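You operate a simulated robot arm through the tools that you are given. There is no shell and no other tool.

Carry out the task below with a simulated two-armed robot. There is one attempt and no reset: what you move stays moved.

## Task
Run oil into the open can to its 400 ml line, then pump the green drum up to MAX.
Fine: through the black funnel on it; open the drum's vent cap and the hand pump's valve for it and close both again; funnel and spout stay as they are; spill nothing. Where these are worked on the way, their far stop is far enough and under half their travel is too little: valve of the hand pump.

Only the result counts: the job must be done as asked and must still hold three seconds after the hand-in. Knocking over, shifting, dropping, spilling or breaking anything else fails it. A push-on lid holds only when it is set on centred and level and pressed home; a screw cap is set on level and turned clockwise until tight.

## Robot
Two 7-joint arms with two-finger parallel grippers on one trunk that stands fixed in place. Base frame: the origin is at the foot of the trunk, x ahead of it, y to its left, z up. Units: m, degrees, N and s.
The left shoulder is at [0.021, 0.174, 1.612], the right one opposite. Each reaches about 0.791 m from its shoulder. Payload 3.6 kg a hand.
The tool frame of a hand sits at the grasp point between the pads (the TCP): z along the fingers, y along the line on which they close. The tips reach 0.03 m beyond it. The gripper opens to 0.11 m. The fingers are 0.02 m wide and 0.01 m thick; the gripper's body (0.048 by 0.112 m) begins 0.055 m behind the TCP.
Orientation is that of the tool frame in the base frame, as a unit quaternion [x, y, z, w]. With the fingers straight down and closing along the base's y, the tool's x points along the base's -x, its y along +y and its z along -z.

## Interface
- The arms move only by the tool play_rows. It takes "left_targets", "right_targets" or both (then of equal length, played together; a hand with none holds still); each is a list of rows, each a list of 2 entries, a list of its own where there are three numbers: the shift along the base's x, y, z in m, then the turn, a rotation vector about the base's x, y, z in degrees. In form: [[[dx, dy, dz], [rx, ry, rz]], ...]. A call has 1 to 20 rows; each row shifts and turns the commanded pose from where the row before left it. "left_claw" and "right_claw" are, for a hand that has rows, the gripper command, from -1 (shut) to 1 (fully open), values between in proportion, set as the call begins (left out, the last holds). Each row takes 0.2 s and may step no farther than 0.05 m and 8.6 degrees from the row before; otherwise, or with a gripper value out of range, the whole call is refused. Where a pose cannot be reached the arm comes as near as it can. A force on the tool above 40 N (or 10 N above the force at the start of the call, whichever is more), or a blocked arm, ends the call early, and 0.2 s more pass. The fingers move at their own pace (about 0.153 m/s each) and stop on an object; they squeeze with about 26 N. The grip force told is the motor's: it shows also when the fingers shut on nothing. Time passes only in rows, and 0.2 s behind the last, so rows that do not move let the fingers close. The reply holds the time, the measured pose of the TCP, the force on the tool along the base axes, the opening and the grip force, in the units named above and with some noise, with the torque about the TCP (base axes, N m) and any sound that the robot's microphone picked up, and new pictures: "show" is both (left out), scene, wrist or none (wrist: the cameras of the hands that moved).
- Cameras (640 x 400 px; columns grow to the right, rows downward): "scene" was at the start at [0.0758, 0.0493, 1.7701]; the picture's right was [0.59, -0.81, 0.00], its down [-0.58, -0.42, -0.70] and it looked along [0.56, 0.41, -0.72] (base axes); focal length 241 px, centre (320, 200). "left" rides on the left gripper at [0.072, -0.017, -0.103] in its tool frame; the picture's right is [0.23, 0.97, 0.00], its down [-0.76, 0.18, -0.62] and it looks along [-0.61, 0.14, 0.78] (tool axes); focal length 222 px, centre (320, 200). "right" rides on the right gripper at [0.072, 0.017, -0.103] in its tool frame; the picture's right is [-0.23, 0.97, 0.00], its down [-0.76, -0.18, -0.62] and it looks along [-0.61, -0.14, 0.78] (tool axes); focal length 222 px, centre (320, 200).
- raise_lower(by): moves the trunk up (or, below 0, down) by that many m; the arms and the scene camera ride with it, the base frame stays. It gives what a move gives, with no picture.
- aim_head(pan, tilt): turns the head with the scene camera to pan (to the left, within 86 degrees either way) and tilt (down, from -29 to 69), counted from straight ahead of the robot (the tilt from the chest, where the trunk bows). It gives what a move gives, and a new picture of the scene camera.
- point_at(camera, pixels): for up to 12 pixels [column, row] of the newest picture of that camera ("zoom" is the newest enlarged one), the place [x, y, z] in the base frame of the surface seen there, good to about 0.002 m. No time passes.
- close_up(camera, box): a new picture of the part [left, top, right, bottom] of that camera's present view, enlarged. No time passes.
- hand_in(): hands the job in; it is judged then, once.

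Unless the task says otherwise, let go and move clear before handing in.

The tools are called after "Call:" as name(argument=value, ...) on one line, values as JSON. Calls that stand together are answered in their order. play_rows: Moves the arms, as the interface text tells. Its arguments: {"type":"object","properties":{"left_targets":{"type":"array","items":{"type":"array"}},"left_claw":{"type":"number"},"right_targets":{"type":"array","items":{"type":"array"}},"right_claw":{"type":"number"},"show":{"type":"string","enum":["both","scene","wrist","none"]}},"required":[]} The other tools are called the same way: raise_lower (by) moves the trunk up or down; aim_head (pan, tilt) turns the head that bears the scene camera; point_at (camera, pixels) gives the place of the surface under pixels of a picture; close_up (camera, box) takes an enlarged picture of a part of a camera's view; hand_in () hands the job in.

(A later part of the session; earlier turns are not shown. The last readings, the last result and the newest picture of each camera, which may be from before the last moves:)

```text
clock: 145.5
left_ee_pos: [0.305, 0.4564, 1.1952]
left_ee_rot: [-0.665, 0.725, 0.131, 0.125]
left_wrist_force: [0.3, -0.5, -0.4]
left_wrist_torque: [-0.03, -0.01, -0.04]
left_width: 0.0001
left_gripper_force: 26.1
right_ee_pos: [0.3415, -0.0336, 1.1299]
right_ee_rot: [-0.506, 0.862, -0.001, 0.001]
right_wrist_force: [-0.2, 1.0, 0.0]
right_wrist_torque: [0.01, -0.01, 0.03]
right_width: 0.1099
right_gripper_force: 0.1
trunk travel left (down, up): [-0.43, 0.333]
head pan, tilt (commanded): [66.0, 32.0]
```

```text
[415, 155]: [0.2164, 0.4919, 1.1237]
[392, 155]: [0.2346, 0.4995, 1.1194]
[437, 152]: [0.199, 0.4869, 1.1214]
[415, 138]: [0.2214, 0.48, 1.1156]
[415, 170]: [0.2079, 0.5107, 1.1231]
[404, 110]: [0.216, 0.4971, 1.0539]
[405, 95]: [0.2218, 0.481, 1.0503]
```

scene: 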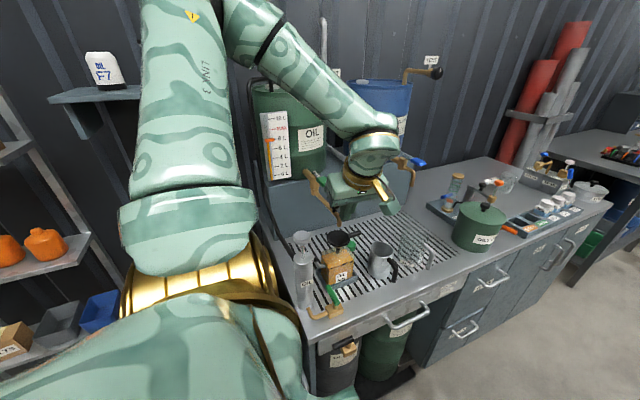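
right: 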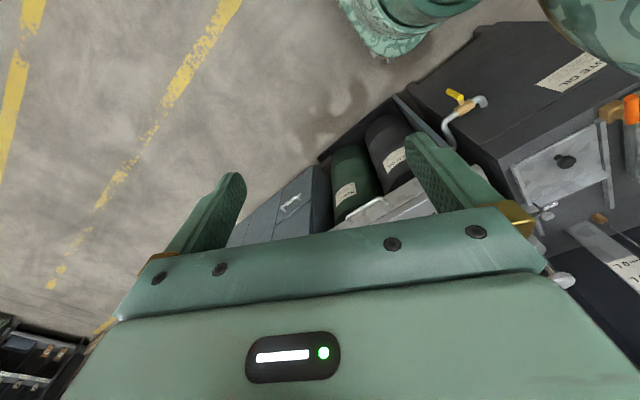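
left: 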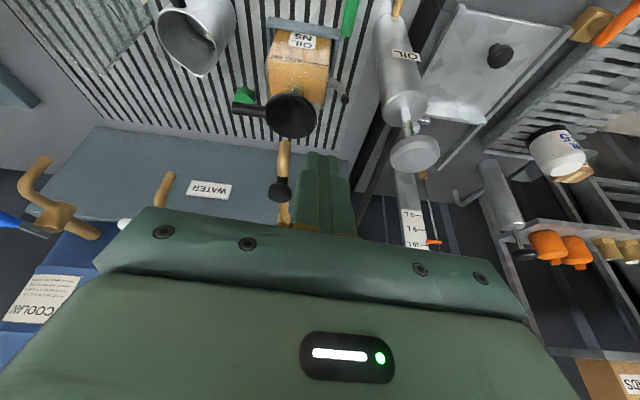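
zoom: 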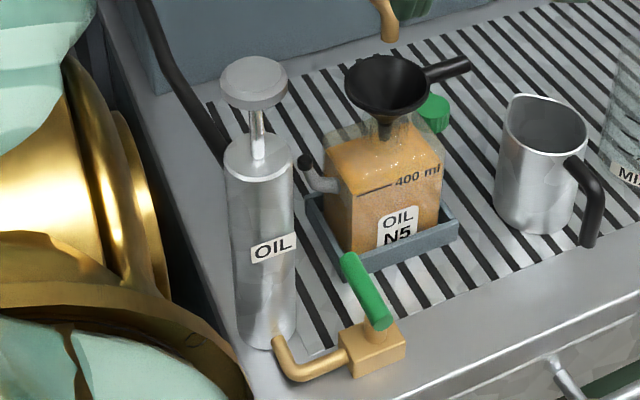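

The knob is a disc of 40 mm diameter centred at (0.213,0.498), top at z 1.122, over a body top at 1.051. I'll open the fingers moderately and move above it.

Call:
play_rows(left_targets=[[[-0.02, 0.005, 0.01], [0, 0, 0]], [[-0.025, 0.01, 0.01], [0, 0, 0]], [[-0.025, 0.01, 0.005], [0, 0, 0]], [[-0.022, 0.01, 0.0], [0, 0, 0]]], left_claw=0.2, show="both")

```text
clock: 146.5
left_ee_pos: [0.2104, 0.4946, 1.219]
left_ee_rot: [-0.665, 0.724, 0.13, 0.126]
left_wrist_force: [-0.1, -0.5, -0.2]
left_wrist_torque: [-0.01, -0.01, -0.01]
left_width: 0.0663
left_gripper_force: 0.1
right_ee_pos: [0.3404, -0.0334, 1.131]
right_ee_rot: [-0.507, 0.862, -0.001, 0.0]
right_wrist_force: [0.2, -0.6, 0.7]
right_wrist_torque: [0.04, -0.03, -0.04]
right_width: 0.11
right_gripper_force: 0.2
trunk travel left (down, up): [-0.43, 0.333]
head pan, tilt (commanded): [66.0, 32.0]
```

scene: 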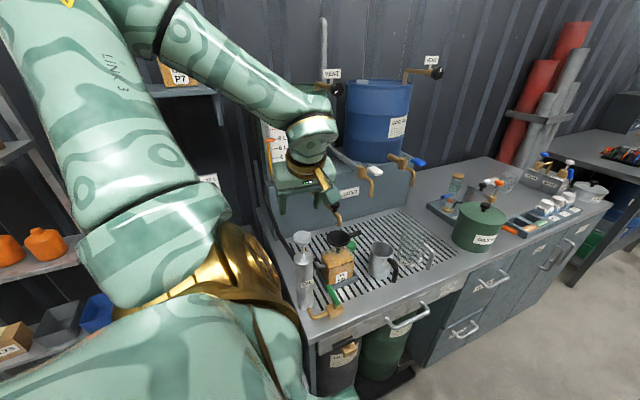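
left: 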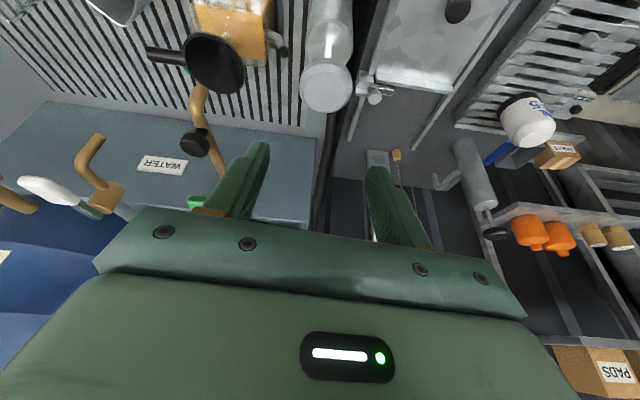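

The hand is above the pump knob, seen at (327,85). I'll lower so the fingertips come level with the disc's edge.

Call:
play_rows(left_targets=[[[0.001, -0.001, -0.03], [0, 0, 0]], [[0.001, -0.001, -0.03], [0, 0, 0]], [[0.001, -0.001, -0.022], [0, 0, 0]]], show="both")

Call:
close_up(camera="left", box=[220, 60, 440, 240])

```text
clock: 147.3
left_ee_pos: [0.2171, 0.4922, 1.1377]
left_ee_rot: [-0.664, 0.726, 0.13, 0.125]
left_wrist_force: [-0.1, 0.4, 1.0]
left_wrist_torque: [0.0, 0.01, -0.01]
left_width: 0.0661
left_gripper_force: 0.1
right_ee_pos: [0.341, -0.034, 1.1293]
right_ee_rot: [-0.507, 0.862, -0.001, 0.0]
right_wrist_force: [-0.2, 0.0, 0.0]
right_wrist_torque: [0.03, 0.02, 0.01]
right_width: 0.1101
right_gripper_force: 0.0
trunk travel left (down, up): [-0.43, 0.333]
head pan, tilt (commanded): [66.0, 32.0]
```

scene: 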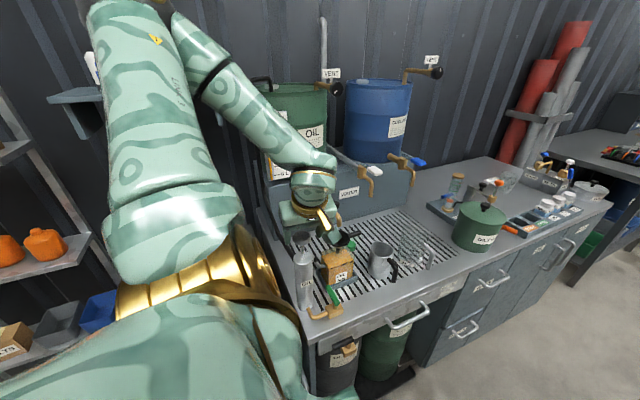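
left: 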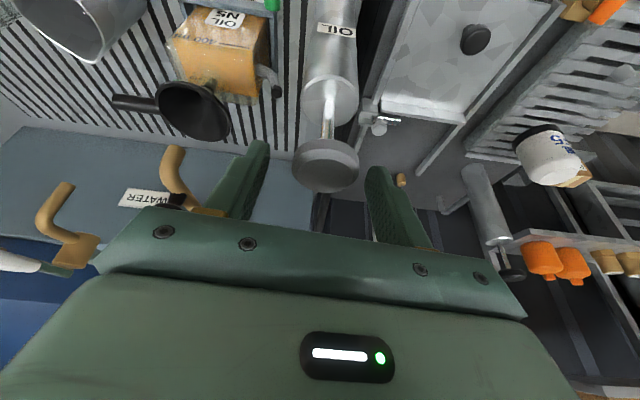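

```text
2.22 times, centred on (330, 150) of left
```

zoom: 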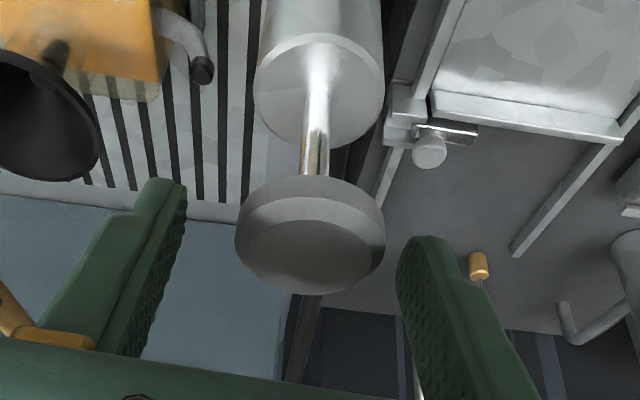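

The disc lies between the fingertips, about 4 mm off-centre. I'll shift and close on it.

Call:
play_rows(left_targets=[[[-0.004, 0, 0], [0, 0, 0]], [[0, 0, 0], [0, 0, 0]], [[0, 0, 0], [0, 0, 0]]], left_claw=-1, show="none")

Call:
close_up(camera="left", box=[220, 60, 440, 240])

```text
clock: 148.1
left_ee_pos: [0.2118, 0.4909, 1.1367]
left_ee_rot: [-0.664, 0.726, 0.13, 0.126]
left_wrist_force: [0.9, -0.4, -4.3]
left_wrist_torque: [-0.15, -0.67, -0.3]
left_width: 0.0424
left_gripper_force: 44.9
right_ee_pos: [0.3423, -0.0336, 1.1298]
right_ee_rot: [-0.507, 0.862, -0.001, 0.001]
right_wrist_force: [0.2, -0.5, 0.8]
right_wrist_torque: [-0.01, 0.01, -0.02]
right_width: 0.1103
right_gripper_force: 0.1
trunk travel left (down, up): [-0.43, 0.333]
head pan, tilt (commanded): [66.0, 32.0]
```

```text
2.22 times, centred on (330, 150) of left
```

zoom: 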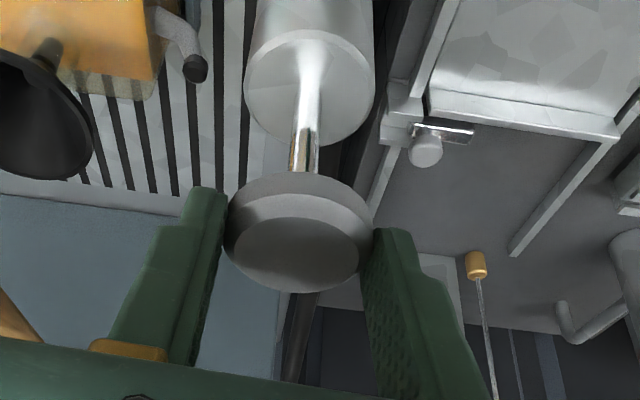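

Gripped at 0.042 m. I'll try a gentle 2 cm down-stroke first.

Call:
play_rows(left_targets=[[[0, 0, -0.01], [0, 0, 0]], [[0, 0, -0.01], [0, 0, 0]]], show="none")

Call:
close_up(camera="left", box=[220, 60, 440, 240])

```text
clock: 148.7
left_ee_pos: [0.2131, 0.4917, 1.1178]
left_ee_rot: [-0.665, 0.724, 0.131, 0.127]
left_wrist_force: [1.1, 1.7, 4.8]
left_wrist_torque: [0.35, -0.48, -0.34]
left_width: 0.0425
left_gripper_force: 44.7
right_ee_pos: [0.3414, -0.0335, 1.1305]
right_ee_rot: [-0.507, 0.862, 0.0, 0.001]
right_wrist_force: [0.3, -0.3, 0.6]
right_wrist_torque: [-0.05, 0.01, -0.02]
right_width: 0.1103
right_gripper_force: 0.1
trunk travel left (down, up): [-0.43, 0.333]
head pan, tilt (commanded): [66.0, 32.0]
```

```text
2.22 times, centred on (330, 150) of left
```

zoom: 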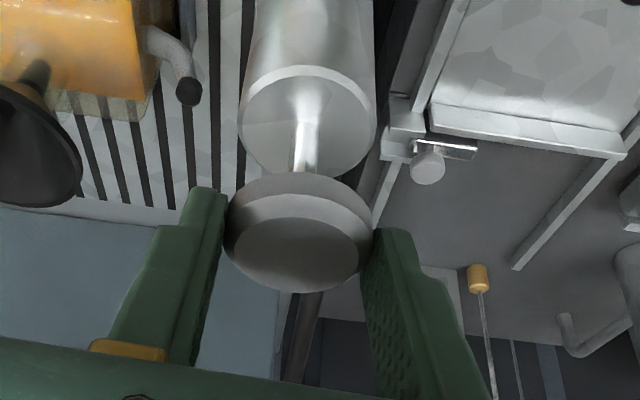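

The plunger slides down with only 5 N. I'll continue the down-stroke, then pull back up, and see how far the top goes.

Call:
play_rows(left_targets=[[[0, 0, -0.01], [0, 0, 0]], [[0, 0, -0.01], [0, 0, 0]], [[0, 0, -0.008], [0, 0, 0]], [[0, 0, 0.015], [0, 0, 0]], [[0, 0, 0.015], [0, 0, 0]], [[0, 0, 0.017], [0, 0, 0]], [[0, 0, 0.01], [0, 0, 0]], [[0, 0, 0.01], [0, 0, 0]]], show="scene")

Call:
close_up(camera="left", box=[220, 60, 440, 240])

```text
clock: 150.5
left_ee_pos: [0.2111, 0.4908, 1.1592]
left_ee_rot: [-0.664, 0.725, 0.131, 0.127]
left_wrist_force: [0.0, -0.4, 0.1]
left_wrist_torque: [0.04, -0.01, -0.06]
left_width: 0.0001
left_gripper_force: 37.4
right_ee_pos: [0.3401, -0.0351, 1.131]
right_ee_rot: [-0.507, 0.862, 0.0, 0.001]
right_wrist_force: [0.0, 0.0, -0.3]
right_wrist_torque: [0.03, -0.02, 0.0]
right_width: 0.11
right_gripper_force: 0.0
trunk travel left (down, up): [-0.43, 0.333]
head pan, tilt (commanded): [66.0, 32.0]
```

scene: 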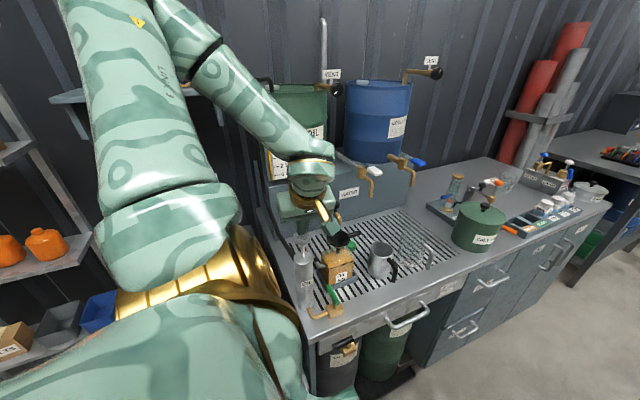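

```text
2.22 times, centred on (330, 150) of left
```

zoom: 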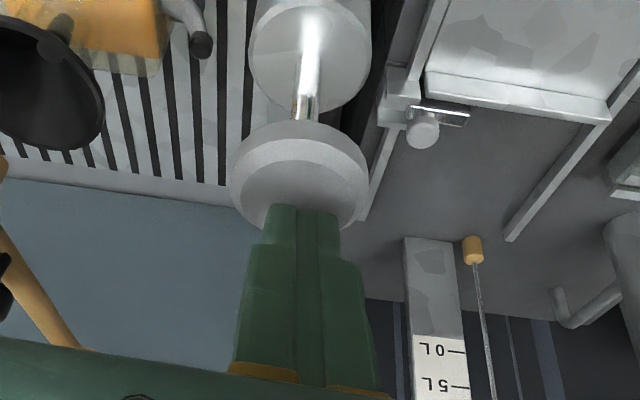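

Past its original height the fingers slipped off, so the plunger was already at its top and the stroke is downward. I'll check whether that one stroke changed the drum's indicator.

Call:
close_up(camera="scene", box=[250, 80, 320, 200])

Call:
close_up(camera="scene", box=[270, 215, 370, 325])

```text
3.33 times, centred on (285, 140) of scene
```

zoom: 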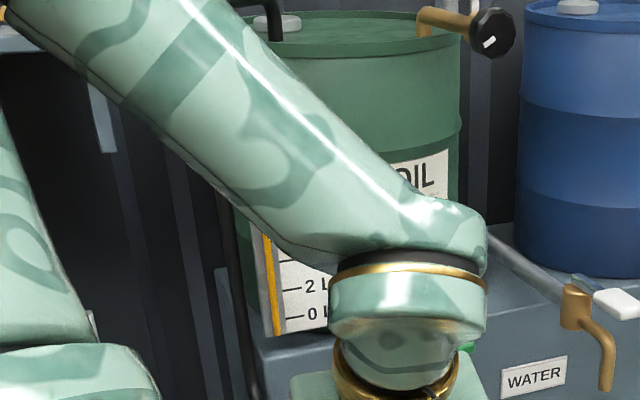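

```text
3.64 times, centred on (320, 270) of scene
```

zoom: 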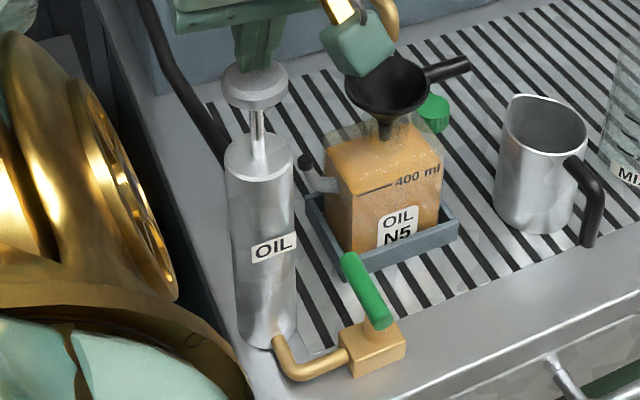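

The scale is hidden by the forearm here, so I'll pump in batches and read it in between. First I'll open, lower and re-grip the knob.

Call:
play_rows(left_targets=[[[0.001, 0, 0], [0, 0, 0]], [[0, 0, 0], [0, 0, 0]], [[0, 0, -0.012], [0, 0, 0]], [[0, 0, -0.012], [0, 0, 0]]], left_claw=0.2, show="wrist")

Call:
play_rows(left_targets=[[[0, 0, 0], [0, 0, 0]], [[0, 0, 0], [0, 0, 0]], [[0, 0, 0], [0, 0, 0]], [[0, 0, -0.012], [0, 0, 0]], [[0, 0, -0.012], [0, 0, 0]], [[0, 0, -0.012], [0, 0, 0]], [[0, 0, -0.01], [0, 0, 0]], [[0, 0, 0.012], [0, 0, 0]], [[0, 0, 0.012], [0, 0, 0]], [[0, 0, 0.012], [0, 0, 0]], [[0, 0, 0.009], [0, 0, 0]], [[0, 0, -0.012], [0, 0, 0]], [[0, 0, -0.012], [0, 0, 0]], [[0, 0, -0.012], [0, 0, 0]], [[0, 0, -0.009], [0, 0, 0]], [[0, 0, 0.012], [0, 0, 0]], [[0, 0, 0.012], [0, 0, 0]], [[0, 0, 0.012], [0, 0, 0]], [[0, 0, 0.009], [0, 0, 0]]], left_claw=-1, show="wrist")

```text
clock: 151.5
left_ee_pos: [0.2122, 0.4913, 1.1319]
left_ee_rot: [-0.665, 0.725, 0.129, 0.126]
left_wrist_force: [0.4, -1.1, -0.3]
left_wrist_torque: [0.05, 0.03, -0.02]
left_width: 0.0662
left_gripper_force: 0.2
right_ee_pos: [0.3418, -0.0328, 1.1313]
right_ee_rot: [-0.507, 0.862, -0.001, 0.0]
right_wrist_force: [-0.7, -1.1, 0.1]
right_wrist_torque: [0.0, 0.02, -0.01]
right_width: 0.11
right_gripper_force: 0.0
trunk travel left (down, up): [-0.43, 0.333]
head pan, tilt (commanded): [66.0, 32.0]
```

left: 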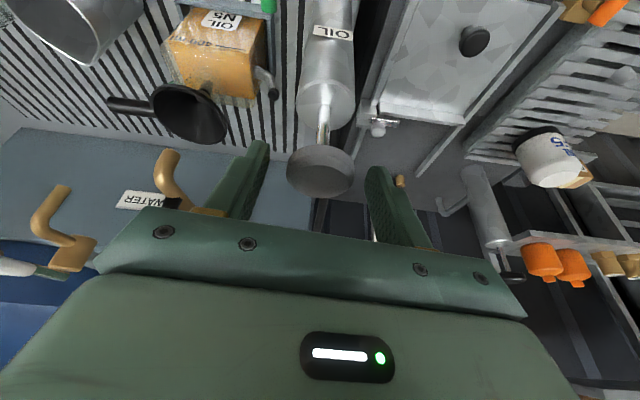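

```text
clock: 155.5
left_ee_pos: [0.2119, 0.4917, 1.1316]
left_ee_rot: [-0.665, 0.724, 0.13, 0.125]
left_wrist_force: [-12.1, -1.0, 0.7]
left_wrist_torque: [0.75, -0.22, 0.19]
left_width: 0.0425
left_gripper_force: 44.9
right_ee_pos: [0.3398, -0.0335, 1.1303]
right_ee_rot: [-0.506, 0.862, -0.002, 0.002]
right_wrist_force: [-0.4, -0.6, 0.7]
right_wrist_torque: [0.04, 0.01, -0.01]
right_width: 0.1097
right_gripper_force: 0.1
trunk travel left (down, up): [-0.43, 0.333]
head pan, tilt (commanded): [66.0, 32.0]
```

left: 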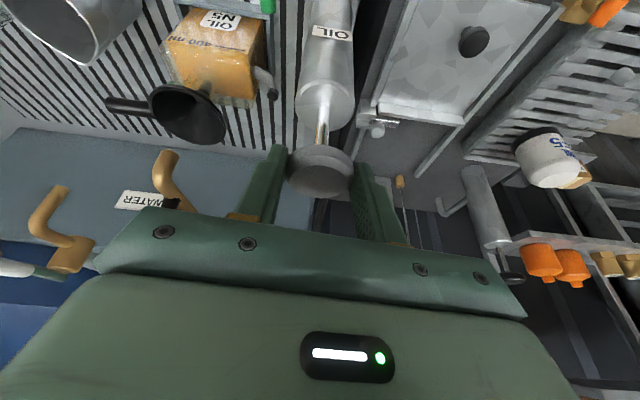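

Two strokes went smoothly. I'll release, move the hand aside to uncover the scale and read how much they added.

Call:
play_rows(left_targets=[[[0, 0, 0], [0, 0, 0]], [[0, 0, 0], [0, 0, 0]], [[0, 0, 0.03], [0, 0, 0]], [[0, 0, 0.035], [0, 0, 0]], [[0.03, -0.01, 0.01], [0, 0, 0]], [[0.035, -0.01, 0.01], [0, 0, 0]], [[0.03, -0.01, 0.0], [0, 0, 0]]], left_claw=0.2, show="none")

Call:
close_up(camera="scene", box=[245, 90, 305, 190])

```text
clock: 157.1
left_ee_pos: [0.3088, 0.4603, 1.216]
left_ee_rot: [-0.665, 0.725, 0.13, 0.125]
left_wrist_force: [0.2, -0.2, 0.6]
left_wrist_torque: [-0.01, -0.02, 0.02]
left_width: 0.0659
left_gripper_force: 0.1
right_ee_pos: [0.3432, -0.0339, 1.1288]
right_ee_rot: [-0.507, 0.862, -0.001, 0.0]
right_wrist_force: [-0.5, -0.7, -0.4]
right_wrist_torque: [-0.02, -0.02, 0.02]
right_width: 0.1101
right_gripper_force: 0.2
trunk travel left (down, up): [-0.43, 0.333]
head pan, tilt (commanded): [66.0, 32.0]
```

```text
4.00 times, centred on (275, 140) of scene
```

zoom: 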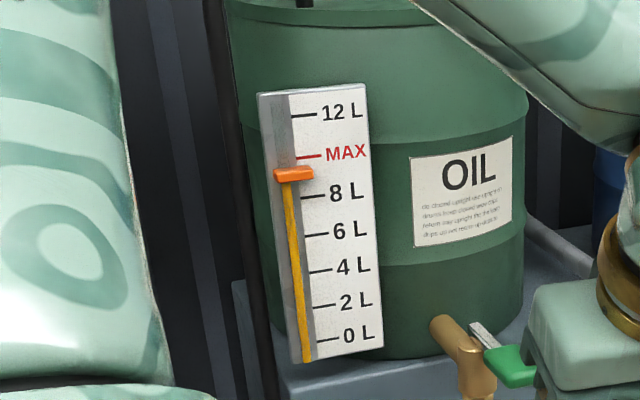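

Three strokes raised the indicator from about 7.7 to about 9 L. I'll measure the slider and tick heights to calibrate.

Call:
point_at(camera="zoom", pixels=[[292, 169], [292, 174], [292, 180], [300, 116], [308, 157], [312, 196], [315, 234], [318, 271], [322, 306], [328, 340], [285, 190], [275, 150]])

Call:
close_up(camera="scene", box=[262, 115, 292, 155])

```text
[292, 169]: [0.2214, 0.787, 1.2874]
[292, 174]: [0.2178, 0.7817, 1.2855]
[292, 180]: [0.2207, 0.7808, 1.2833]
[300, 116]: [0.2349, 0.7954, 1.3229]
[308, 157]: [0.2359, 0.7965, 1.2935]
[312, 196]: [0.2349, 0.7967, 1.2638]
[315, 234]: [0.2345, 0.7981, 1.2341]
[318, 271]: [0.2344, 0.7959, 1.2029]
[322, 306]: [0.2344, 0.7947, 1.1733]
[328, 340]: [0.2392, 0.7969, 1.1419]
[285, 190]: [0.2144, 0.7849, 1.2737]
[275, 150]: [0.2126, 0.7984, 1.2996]
```

```text
10.00 times, centred on (277, 135) of scene
```

zoom: 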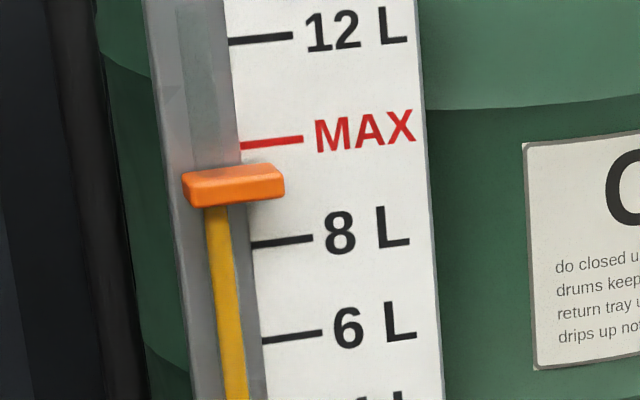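

Ticks run about 14.8 mm per litre, so MAX is 10 L. I'll measure the slider's top and bottom edges to get its centre.

Call:
point_at(camera="zoom", pixels=[[230, 168], [230, 176], [230, 182], [230, 188], [230, 194], [230, 200], [230, 204], [220, 215], [275, 145], [285, 242], [260, 38], [270, 200]])

```text
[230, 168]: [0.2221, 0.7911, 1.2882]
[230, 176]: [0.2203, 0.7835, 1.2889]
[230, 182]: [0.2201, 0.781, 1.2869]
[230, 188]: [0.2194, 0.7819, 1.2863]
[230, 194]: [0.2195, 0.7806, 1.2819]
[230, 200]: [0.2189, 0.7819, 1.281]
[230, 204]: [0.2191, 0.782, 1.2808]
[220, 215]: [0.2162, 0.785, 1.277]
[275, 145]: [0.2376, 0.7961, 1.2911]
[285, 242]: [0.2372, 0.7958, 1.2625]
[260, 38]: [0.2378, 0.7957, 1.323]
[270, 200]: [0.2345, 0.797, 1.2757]
```

The slider's centre is at z≈1.284 and MAX is at about 1.292, so roughly 0.5 L is missing, close to one stroke. I'll return to the knob and grip it again.

Call:
play_rows(left_targets=[[[-0.03, 0.01, 0.0], [0, 0, 0]], [[-0.035, 0.01, -0.005], [0, 0, 0]], [[-0.031, 0.011, -0.01], [0, 0, 0]], [[0, 0, -0.035], [0, 0, 0]], [[0, 0, -0.034], [0, 0, 0]]], left_claw=0.2, show="wrist")

```text
clock: 158.3
left_ee_pos: [0.2129, 0.4926, 1.133]
left_ee_rot: [-0.665, 0.725, 0.13, 0.126]
left_wrist_force: [0.0, 0.8, 0.4]
left_wrist_torque: [-0.02, 0.01, 0.0]
left_width: 0.0662
left_gripper_force: 0.0
right_ee_pos: [0.3421, -0.0324, 1.1306]
right_ee_rot: [-0.506, 0.862, -0.001, -0.001]
right_wrist_force: [-0.5, 0.2, 0.2]
right_wrist_torque: [-0.01, 0.03, -0.01]
right_width: 0.1099
right_gripper_force: 0.0
trunk travel left (down, up): [-0.43, 0.333]
head pan, tilt (commanded): [66.0, 32.0]
```

left: 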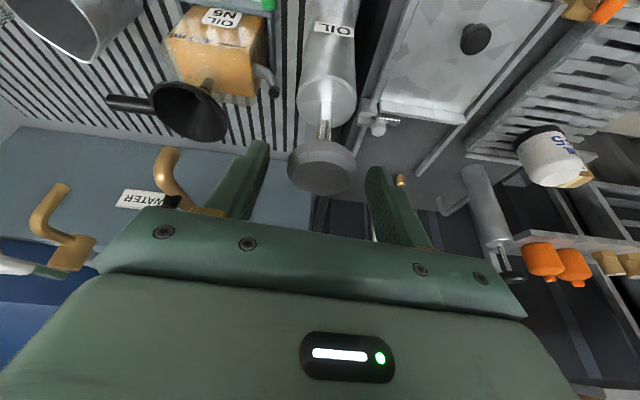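

Aligned. I'll close and press down 36 mm, then release there to read the result.

Call:
play_rows(left_targets=[[[0, 0, 0], [0, 0, 0]], [[0, 0, 0], [0, 0, 0]], [[0, 0, 0], [0, 0, 0]], [[0, 0, -0.012], [0, 0, 0]], [[0, 0, -0.012], [0, 0, 0]], [[0, 0, -0.012], [0, 0, 0]], [[0, 0, 0], [0, 0, 0]]], left_claw=-1, show="none")

Call:
play_rows(left_targets=[[[0, 0, 0], [0, 0, 0]], [[0, 0, 0], [0, 0, 0]], [[0, 0, 0.035], [0, 0, 0]], [[0, 0, 0.04], [0, 0, 0]], [[0, 0, 0.035], [0, 0, 0]], [[0.03, -0.01, 0.01], [0, 0, 0]], [[0.035, -0.01, 0.01], [0, 0, 0]], [[0.03, -0.01, 0.0], [0, 0, 0]]], left_claw=0.2, show="scene")

Call:
close_up(camera="scene", box=[262, 115, 292, 155])

Call:
point_at(camera="zoom", pixels=[[230, 150], [230, 156], [230, 162], [230, 168], [230, 174], [230, 180], [230, 186], [230, 192], [275, 145], [285, 242]])

```text
clock: 159.9
left_ee_pos: [0.2111, 0.4924, 1.0962]
left_ee_rot: [-0.665, 0.724, 0.13, 0.127]
left_wrist_force: [-5.2, 5.5, 8.6]
left_wrist_torque: [0.46, -0.31, -0.08]
left_width: 0.0426
left_gripper_force: 45.5
right_ee_pos: [0.3407, -0.0331, 1.1304]
right_ee_rot: [-0.507, 0.862, -0.001, 0.0]
right_wrist_force: [0.5, -0.3, -0.4]
right_wrist_torque: [0.01, 0.03, 0.02]
right_width: 0.1101
right_gripper_force: 0.1
trunk travel left (down, up): [-0.43, 0.333]
head pan, tilt (commanded): [66.0, 32.0]
```

```text
clock: 161.7
left_ee_pos: [0.3073, 0.4624, 1.2246]
left_ee_rot: [-0.665, 0.724, 0.131, 0.125]
left_wrist_force: [0.0, 0.6, 0.5]
left_wrist_torque: [-0.02, -0.01, 0.02]
left_width: 0.0662
left_gripper_force: 0.0
right_ee_pos: [0.3426, -0.0334, 1.1294]
right_ee_rot: [-0.507, 0.862, 0.001, -0.001]
right_wrist_force: [-0.5, -0.8, 0.4]
right_wrist_torque: [-0.02, -0.01, 0.01]
right_width: 0.1102
right_gripper_force: 0.2
trunk travel left (down, up): [-0.43, 0.333]
head pan, tilt (commanded): [66.0, 32.0]
```

scene: 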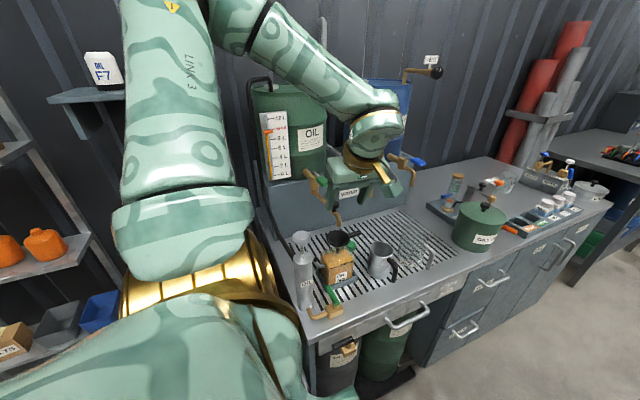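

```text
10.00 times, centred on (277, 135) of scene
```

zoom: 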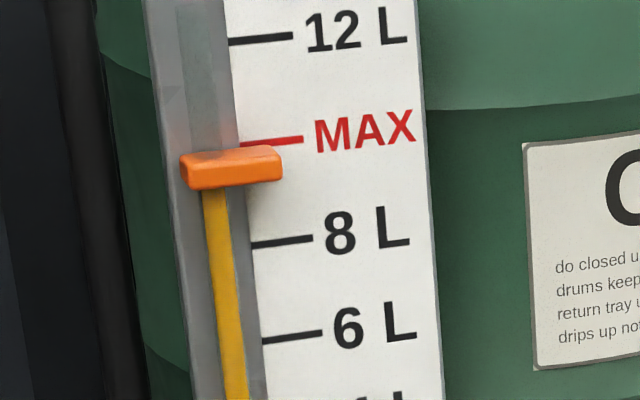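

```text
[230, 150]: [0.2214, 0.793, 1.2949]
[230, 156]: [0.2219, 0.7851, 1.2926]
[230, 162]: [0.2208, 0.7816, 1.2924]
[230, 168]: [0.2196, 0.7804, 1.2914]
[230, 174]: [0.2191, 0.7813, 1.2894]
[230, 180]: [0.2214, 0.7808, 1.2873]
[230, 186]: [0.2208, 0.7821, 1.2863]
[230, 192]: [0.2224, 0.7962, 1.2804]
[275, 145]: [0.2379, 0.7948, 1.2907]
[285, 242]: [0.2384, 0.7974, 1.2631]
```

The down-stroke delivered: the slider's centre is now about 1.2897, with MAX near 1.292. I'll measure both more carefully at higher zoom.

Call:
close_up(camera="scene", box=[264, 118, 284, 142])

Call:
point_at(camera="zoom", pixels=[[195, 222], [195, 230], [195, 240], [195, 250], [195, 260], [195, 270], [195, 275], [250, 212], [270, 209], [290, 207], [300, 205], [190, 212]])

```text
16.00 times, centred on (274, 130) of scene
```

zoom: 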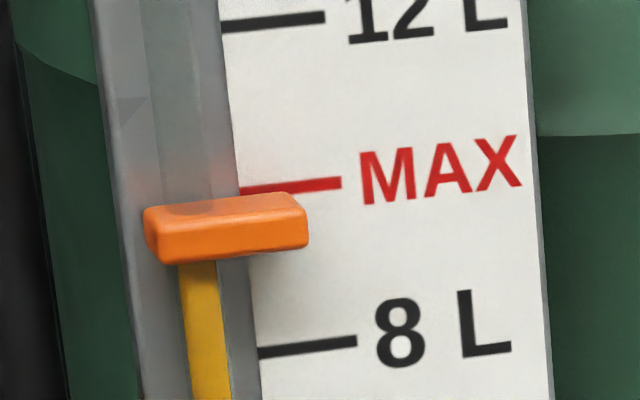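

```text
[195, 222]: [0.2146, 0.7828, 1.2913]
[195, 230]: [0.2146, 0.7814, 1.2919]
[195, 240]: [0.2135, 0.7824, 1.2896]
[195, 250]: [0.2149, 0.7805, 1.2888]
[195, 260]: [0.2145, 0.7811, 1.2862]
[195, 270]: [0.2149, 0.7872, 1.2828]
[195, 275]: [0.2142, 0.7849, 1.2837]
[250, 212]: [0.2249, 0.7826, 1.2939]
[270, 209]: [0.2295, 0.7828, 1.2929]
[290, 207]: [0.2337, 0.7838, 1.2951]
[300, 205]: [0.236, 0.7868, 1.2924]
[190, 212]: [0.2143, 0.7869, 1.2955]
```

Slider centre ≈1.2895. I'll sample the MAX and 8 L ticks at this zoom too.

Call:
point_at(camera="zoom", pixels=[[315, 185], [325, 184], [335, 183], [330, 184], [320, 185], [275, 350], [300, 347], [325, 344], [345, 341], [240, 27], [270, 23], [310, 18]])

```text
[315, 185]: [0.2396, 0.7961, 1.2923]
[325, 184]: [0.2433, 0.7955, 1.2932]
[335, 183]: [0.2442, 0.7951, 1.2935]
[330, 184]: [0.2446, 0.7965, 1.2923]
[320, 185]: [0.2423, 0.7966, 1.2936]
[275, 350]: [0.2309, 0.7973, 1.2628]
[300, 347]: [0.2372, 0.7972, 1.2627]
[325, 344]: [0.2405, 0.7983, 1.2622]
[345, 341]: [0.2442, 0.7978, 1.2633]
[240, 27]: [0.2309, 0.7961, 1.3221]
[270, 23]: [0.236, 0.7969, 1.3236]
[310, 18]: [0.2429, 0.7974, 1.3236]
```

MAX is at z 1.2930 (10 L) and the slider at about 9.77 L, so around 0.23 L is missing, i.e. about 24 mm of stroke. The plunger is still 36 mm down, so I can press it further from above with closed fingers. I'll move there.

Call:
play_rows(left_targets=[[[-0.03, 0.009, 0.0], [0, 0, 0]], [[-0.034, 0.009, -0.01], [0, 0, 0]], [[-0.03, 0.009, -0.02], [0, 0, 0]], [[0, 0, -0.03], [0, 0, 0]], [[0, 0, -0.025], [0, 0, 0]]], left_claw=-1, show="wrist")

Call:
close_up(camera="left", box=[220, 40, 440, 220])

```text
clock: 162.9
left_ee_pos: [0.2126, 0.49, 1.1401]
left_ee_rot: [-0.664, 0.725, 0.13, 0.126]
left_wrist_force: [1.2, 1.1, 3.7]
left_wrist_torque: [0.04, -0.07, 0.0]
left_width: 0.0001
left_gripper_force: 25.6
right_ee_pos: [0.3422, -0.0329, 1.1291]
right_ee_rot: [-0.507, 0.862, -0.001, 0.001]
right_wrist_force: [0.2, 1.1, 0.1]
right_wrist_torque: [0.0, 0.0, -0.03]
right_width: 0.1097
right_gripper_force: 0.1
trunk travel left (down, up): [-0.43, 0.333]
head pan, tilt (commanded): [66.0, 32.0]
```

left: 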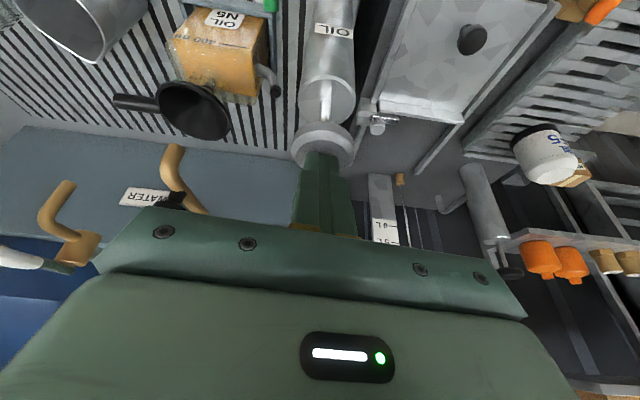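

```text
2.22 times, centred on (330, 130) of left
```

zoom: 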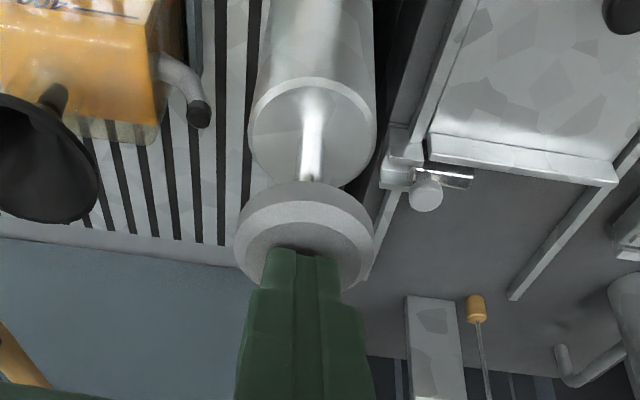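

There is light contact already at this height, so the plunger must have risen since I let go. I'll measure the disc's height.

Call:
point_at(camera="zoom", pixels=[[255, 230], [355, 225], [260, 255], [345, 260], [300, 190], [310, 150], [300, 110], [280, 235]])

Call:
close_up(camera="scene", box=[270, 215, 370, 325])

```text
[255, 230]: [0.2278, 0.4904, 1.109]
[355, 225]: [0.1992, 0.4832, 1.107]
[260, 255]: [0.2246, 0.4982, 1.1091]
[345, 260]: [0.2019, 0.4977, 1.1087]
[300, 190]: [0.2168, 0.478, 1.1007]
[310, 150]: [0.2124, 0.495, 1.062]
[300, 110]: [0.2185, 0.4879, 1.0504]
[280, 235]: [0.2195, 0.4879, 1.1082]
```

```text
3.64 times, centred on (320, 270) of scene
```

zoom: 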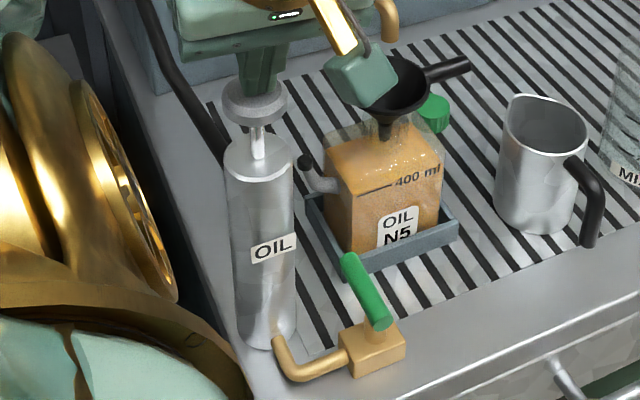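

The plunger springs back by itself, and my closed fingers have already pushed it 14 mm (about 0.13 L). I'll press 8 mm more, then retreat and read the scale.

Call:
play_rows(left_targets=[[[0, 0, -0.004], [0, 0, 0]], [[0, 0, -0.004], [0, 0, 0]], [[0, 0, 0], [0, 0, 0]], [[0, 0, 0.03], [0, 0, 0]], [[0, 0, 0.035], [0, 0, 0]], [[0.0, 0, 0.02], [0, 0, 0]], [[0.03, -0.01, 0.01], [0, 0, 0]], [[0.035, -0.01, 0.0], [0, 0, 0]], [[0.03, -0.01, 0.0], [0, 0, 0]]], show="none")

Call:
close_up(camera="scene", box=[264, 118, 284, 142])

Call:
point_at(camera="zoom", pixels=[[195, 200], [195, 206], [195, 212], [195, 218], [195, 224], [195, 230], [195, 236], [195, 242], [195, 248], [195, 254], [320, 185], [300, 347]])

```text
clock: 164.9
left_ee_pos: [0.3095, 0.4587, 1.2281]
left_ee_rot: [-0.665, 0.725, 0.131, 0.126]
left_wrist_force: [0.3, -0.4, -0.3]
left_wrist_torque: [-0.03, 0.02, -0.04]
left_width: 0.0
left_gripper_force: 26.0
right_ee_pos: [0.342, -0.0335, 1.1293]
right_ee_rot: [-0.507, 0.862, 0.0, 0.0]
right_wrist_force: [0.1, 0.0, 0.3]
right_wrist_torque: [0.01, 0.02, 0.02]
right_width: 0.1101
right_gripper_force: 0.1
trunk travel left (down, up): [-0.43, 0.333]
head pan, tilt (commanded): [66.0, 32.0]
```

```text
16.00 times, centred on (274, 130) of scene
```

zoom: 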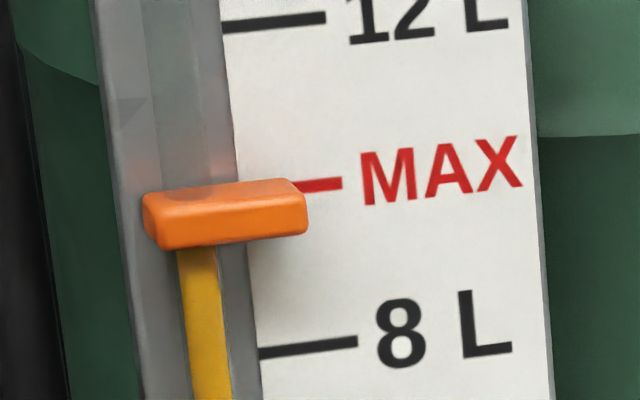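

```text
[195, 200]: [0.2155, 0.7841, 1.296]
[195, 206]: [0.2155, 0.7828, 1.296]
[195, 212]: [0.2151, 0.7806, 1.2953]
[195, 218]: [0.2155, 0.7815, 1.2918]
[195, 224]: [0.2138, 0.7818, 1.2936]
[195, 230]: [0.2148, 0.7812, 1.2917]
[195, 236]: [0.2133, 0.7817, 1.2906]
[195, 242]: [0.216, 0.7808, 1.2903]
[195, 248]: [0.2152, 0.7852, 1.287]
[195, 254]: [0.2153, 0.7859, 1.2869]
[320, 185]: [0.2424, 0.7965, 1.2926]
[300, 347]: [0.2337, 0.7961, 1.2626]
```

The slider's centre is now level with MAX (1.2923 vs 1.2928, about 9.96–10 L). Next I'll close the pump valve: I'll open the fingers, straddle the rod from above and push it back toward +x.

Call:
play_rows(left_targets=[[[-0.009, 0.002, -0.02], [0, 0, 0]], [[-0.009, 0.002, -0.03], [0, 0, 0]], [[0, 0, -0.045], [0, 0, 0]], [[0, 0, -0.045], [0, 0, 0]], [[0, 0, -0.045], [0, 0, 0]], [[0, 0, -0.045], [0, 0, 0]]], left_claw=0.2, show="both")

Call:
close_up(camera="left", box=[220, 0, 460, 240])

```text
clock: 166.3
left_ee_pos: [0.2926, 0.4655, 0.9998]
left_ee_rot: [-0.665, 0.725, 0.13, 0.125]
left_wrist_force: [1.0, 0.7, -0.8]
left_wrist_torque: [-0.01, 0.01, 0.02]
left_width: 0.0662
left_gripper_force: 0.0
right_ee_pos: [0.3422, -0.0337, 1.1296]
right_ee_rot: [-0.507, 0.862, -0.001, 0.0]
right_wrist_force: [-0.1, 0.1, -0.2]
right_wrist_torque: [-0.01, 0.01, -0.02]
right_width: 0.1101
right_gripper_force: 0.0
trunk travel left (down, up): [-0.43, 0.333]
head pan, tilt (commanded): [66.0, 32.0]
```

scene: 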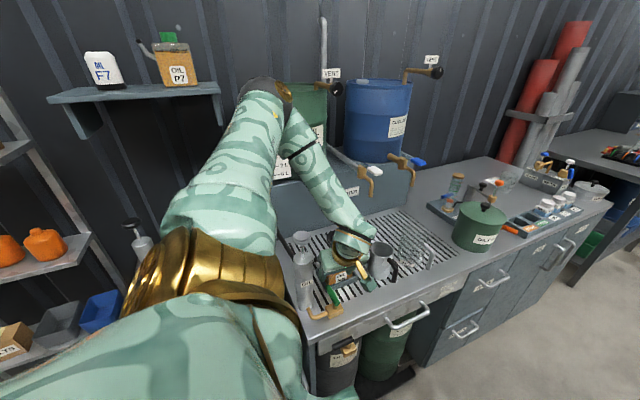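
left: 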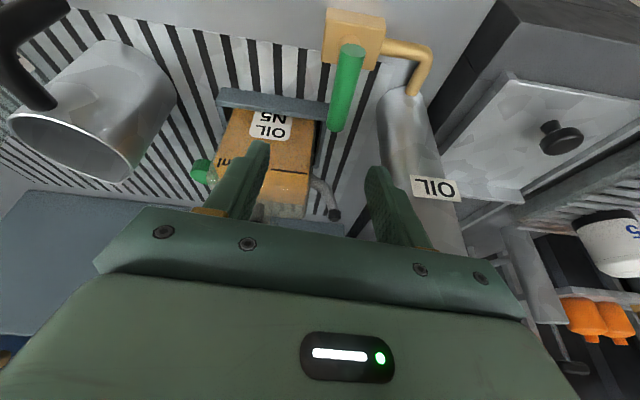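

```text
1.67 times, centred on (340, 120) of left
```

zoom: 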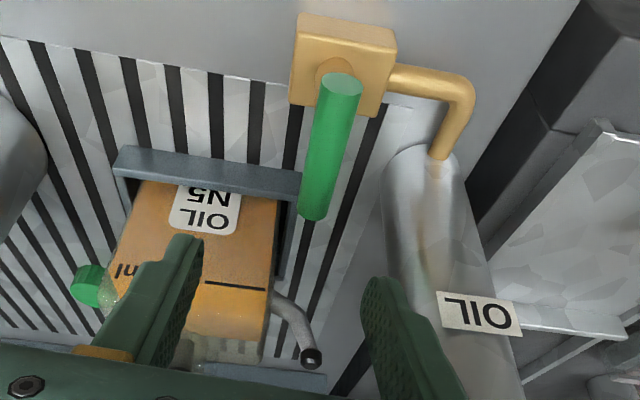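

The rod lies between the two open fingers, with the -x finger between it and the pump. I'll lower to the rod's height.

Call:
play_rows(left_targets=[[[0, -0.001, -0.025], [0, 0, 0]], [[0, -0.001, -0.025], [0, 0, 0]], [[0, -0.001, -0.024], [0, 0, 0]]], show="none")

Call:
close_up(camera="left", box=[220, 0, 460, 240])

```text
clock: 167.1
left_ee_pos: [0.2906, 0.4603, 0.9244]
left_ee_rot: [-0.665, 0.725, 0.13, 0.126]
left_wrist_force: [0.8, -1.2, 0.3]
left_wrist_torque: [-0.03, 0.0, -0.04]
left_width: 0.0658
left_gripper_force: 0.1
right_ee_pos: [0.3419, -0.0332, 1.1303]
right_ee_rot: [-0.507, 0.862, -0.001, 0.0]
right_wrist_force: [-0.7, 0.1, -0.3]
right_wrist_torque: [-0.01, 0.01, 0.0]
right_width: 0.11
right_gripper_force: 0.0
trunk travel left (down, up): [-0.43, 0.333]
head pan, tilt (commanded): [66.0, 32.0]
```

```text
1.67 times, centred on (340, 120) of left
```

zoom: 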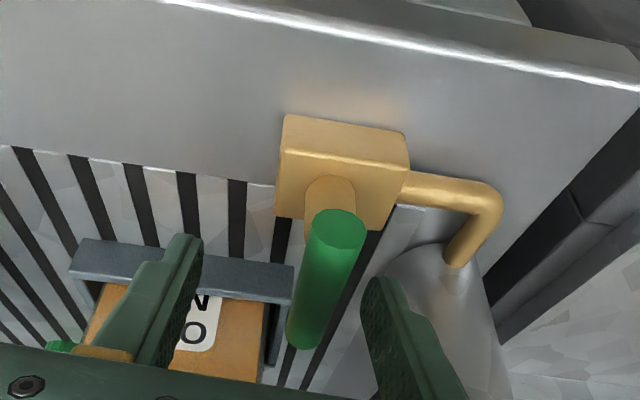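

The rod stands between the fingers. I'll push it round toward +x along the arc, first part.

Call:
play_rows(left_targets=[[[0.01, 0.003, 0], [0, 0, 0]], [[0.0095, 0.002, 0], [0, 0, 0]], [[0.0095, 0.002, 0], [0, 0, 0]], [[0.0096, -0.0014, 0], [0, 0, 0]], [[0.009, -0.004, 0], [0, 0, 0]]], show="none")

Call:
close_up(camera="left", box=[220, 0, 460, 240])

```text
clock: 168.3
left_ee_pos: [0.3394, 0.4607, 0.9252]
left_ee_rot: [-0.664, 0.726, 0.13, 0.126]
left_wrist_force: [-0.5, -1.0, 0.0]
left_wrist_torque: [-0.02, -0.03, 0.01]
left_width: 0.0661
left_gripper_force: 0.2
right_ee_pos: [0.3411, -0.0319, 1.1306]
right_ee_rot: [-0.506, 0.862, 0.0, 0.0]
right_wrist_force: [0.5, 0.1, -1.0]
right_wrist_torque: [-0.03, -0.03, 0.02]
right_width: 0.11
right_gripper_force: 0.2
trunk travel left (down, up): [-0.43, 0.333]
head pan, tilt (commanded): [66.0, 32.0]
```

```text
1.67 times, centred on (340, 120) of left
```

zoom: 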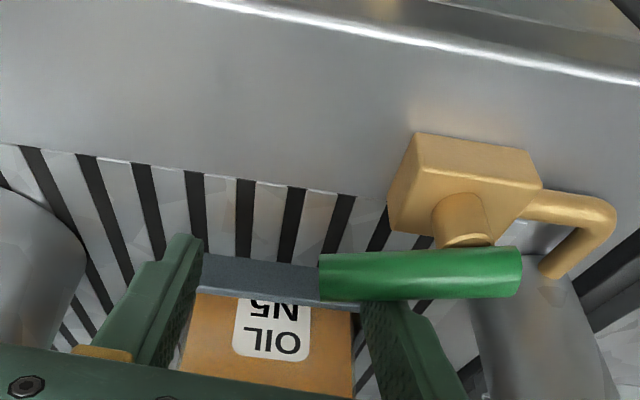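

The rod has nearly come round. I'll push it the rest of the way toward -y until it meets its closed stop.

Call:
play_rows(left_targets=[[[0.004, -0.005, 0], [0, 0, 0]], [[0.003, -0.006, 0], [0, 0, 0]], [[0.0, -0.004, 0], [0, 0, 0]], [[0.0, -0.003, 0], [0, 0, 0]]], show="none")

Call:
close_up(camera="left", box=[220, 0, 460, 240])

```text
clock: 169.2
left_ee_pos: [0.3457, 0.454, 0.9252]
left_ee_rot: [-0.665, 0.723, 0.136, 0.132]
left_wrist_force: [-2.3, 23.7, 5.7]
left_wrist_torque: [0.23, 0.09, -0.87]
left_width: 0.0683
left_gripper_force: 2.5
right_ee_pos: [0.3421, -0.0325, 1.1297]
right_ee_rot: [-0.507, 0.862, -0.001, 0.0]
right_wrist_force: [0.2, -0.3, 0.2]
right_wrist_torque: [0.02, 0.04, 0.02]
right_width: 0.1098
right_gripper_force: 0.0
trunk travel left (down, up): [-0.43, 0.333]
head pan, tilt (commanded): [66.0, 32.0]
stopped in row 4 (left hand): the force on the tool passed its limit at 45 N (the readings are from after the stop); the commanded pose is now the measured one
```

```text
1.67 times, centred on (340, 120) of left
```

zoom: 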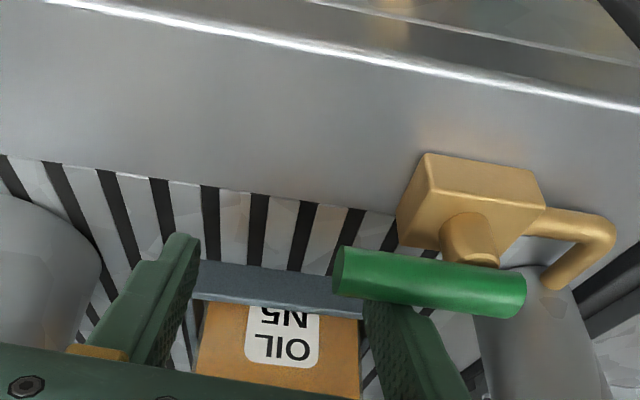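

The rod is back along x and stopped at 45 N, so the pump valve is fully closed. I'll ease off and lift the hand straight up.

Call:
play_rows(left_targets=[[[0, 0.006, 0], [0, 0, 0]], [[0, 0, 0.03], [0, 0, 0]], [[0, 0, 0.045], [0, 0, 0]], [[0, -0.005, 0.045], [0, 0, 0]], [[0, -0.01, 0.045], [0, 0, 0]], [[0, -0.01, 0.045], [0, 0, 0]], [[0, -0.01, 0.045], [0, 0, 0]], [[0, -0.01, 0.04], [0, 0, 0]]], show="scene")

Call:
close_up(camera="scene", box=[270, 215, 370, 325])

Call:
close_up(camera="scene", box=[264, 118, 284, 142])

```text
clock: 170.9
left_ee_pos: [0.3458, 0.4096, 1.2209]
left_ee_rot: [-0.664, 0.724, 0.133, 0.13]
left_wrist_force: [0.4, -0.9, 1.3]
left_wrist_torque: [-0.02, -0.01, 0.02]
left_width: 0.0661
left_gripper_force: 0.0
right_ee_pos: [0.3409, -0.0335, 1.1303]
right_ee_rot: [-0.507, 0.862, -0.001, 0.002]
right_wrist_force: [0.2, -1.0, 0.2]
right_wrist_torque: [-0.02, -0.01, -0.01]
right_width: 0.11
right_gripper_force: 0.1
trunk travel left (down, up): [-0.43, 0.333]
head pan, tilt (commanded): [66.0, 32.0]
```

scene: 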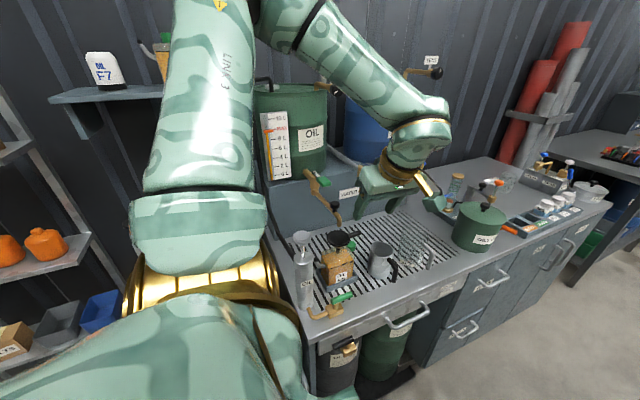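

```text
3.64 times, centred on (320, 270) of scene
```

zoom: 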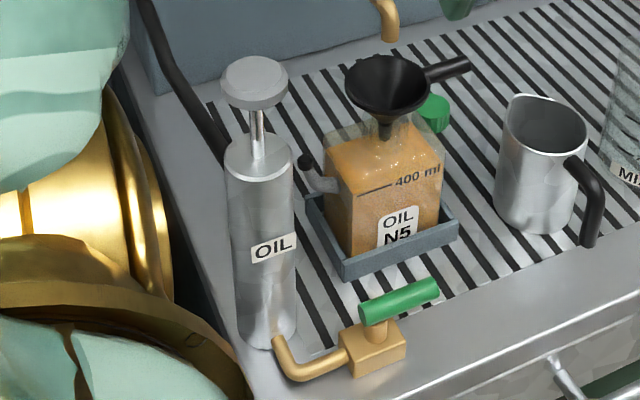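

```text
16.00 times, centred on (274, 130) of scene
```

zoom: 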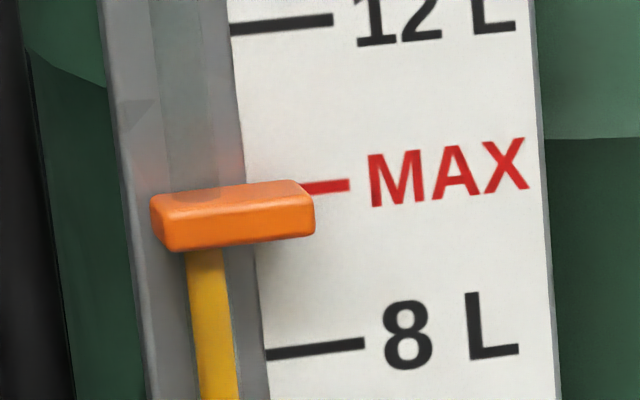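

Everything is in place: valve closed, can at its line, and the slider at MAX. Now the vent: I'll raise the trunk to the height that worked before and set up the same tilted hand pose.

Call:
raise_lower(by=0.295)

Call:
play_rows(left_targets=[[[0.02, 0.01, -0.02], [7, 0, 0]], [[0.02, 0.01, -0.02], [7, 0, 0]], [[0.02, 0.01, -0.02], [7, 0, 0]], [[0.02, 0.01, -0.02], [0, 0, 0]], [[0.01, 0, -0.01], [0, 0, 0]]], show="none")

Call:
aim_head(pan=55, tilt=42)

```text
clock: 173.9
left_ee_pos: [0.3464, 0.4114, 1.516]
left_ee_rot: [-0.665, 0.724, 0.133, 0.129]
left_wrist_force: [0.5, 0.2, 0.4]
left_wrist_torque: [-0.03, 0.02, 0.01]
left_width: 0.0662
left_gripper_force: 0.0
right_ee_pos: [0.3401, -0.0345, 1.4289]
right_ee_rot: [-0.503, 0.864, -0.004, 0.009]
right_wrist_force: [0.4, 0.2, -0.4]
right_wrist_torque: [-0.01, 0.01, 0.03]
right_width: 0.1104
right_gripper_force: 0.1
trunk travel left (down, up): [-0.725, 0.038]
head pan, tilt (commanded): [66.0, 32.0]
```

```text
clock: 175.1
left_ee_pos: [0.4369, 0.453, 1.4261]
left_ee_rot: [-0.63, 0.687, 0.263, 0.249]
left_wrist_force: [0.0, 0.3, -0.2]
left_wrist_torque: [-0.01, -0.02, 0.0]
left_width: 0.066
left_gripper_force: 0.1
right_ee_pos: [0.3402, -0.0347, 1.4299]
right_ee_rot: [-0.504, 0.864, -0.005, 0.008]
right_wrist_force: [-0.2, 1.0, -0.3]
right_wrist_torque: [0.03, -0.02, 0.0]
right_width: 0.1101
right_gripper_force: 0.0
trunk travel left (down, up): [-0.725, 0.038]
head pan, tilt (commanded): [66.0, 32.0]
```

```text
clock: 175.8
left_ee_pos: [0.4369, 0.4527, 1.4256]
left_ee_rot: [-0.63, 0.687, 0.263, 0.249]
left_wrist_force: [-0.2, 0.4, 1.0]
left_wrist_torque: [0.0, -0.03, 0.01]
left_width: 0.0659
left_gripper_force: 0.1
right_ee_pos: [0.3412, -0.0337, 1.4299]
right_ee_rot: [-0.504, 0.864, -0.005, 0.009]
right_wrist_force: [-0.3, 0.0, 0.6]
right_wrist_torque: [-0.01, -0.01, 0.01]
right_width: 0.1102
right_gripper_force: 0.1
trunk travel left (down, up): [-0.725, 0.038]
head pan, tilt (commanded): [55.0, 42.0]
```

scene: 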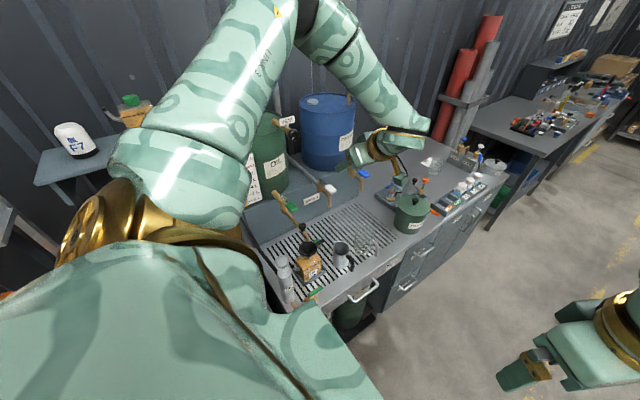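

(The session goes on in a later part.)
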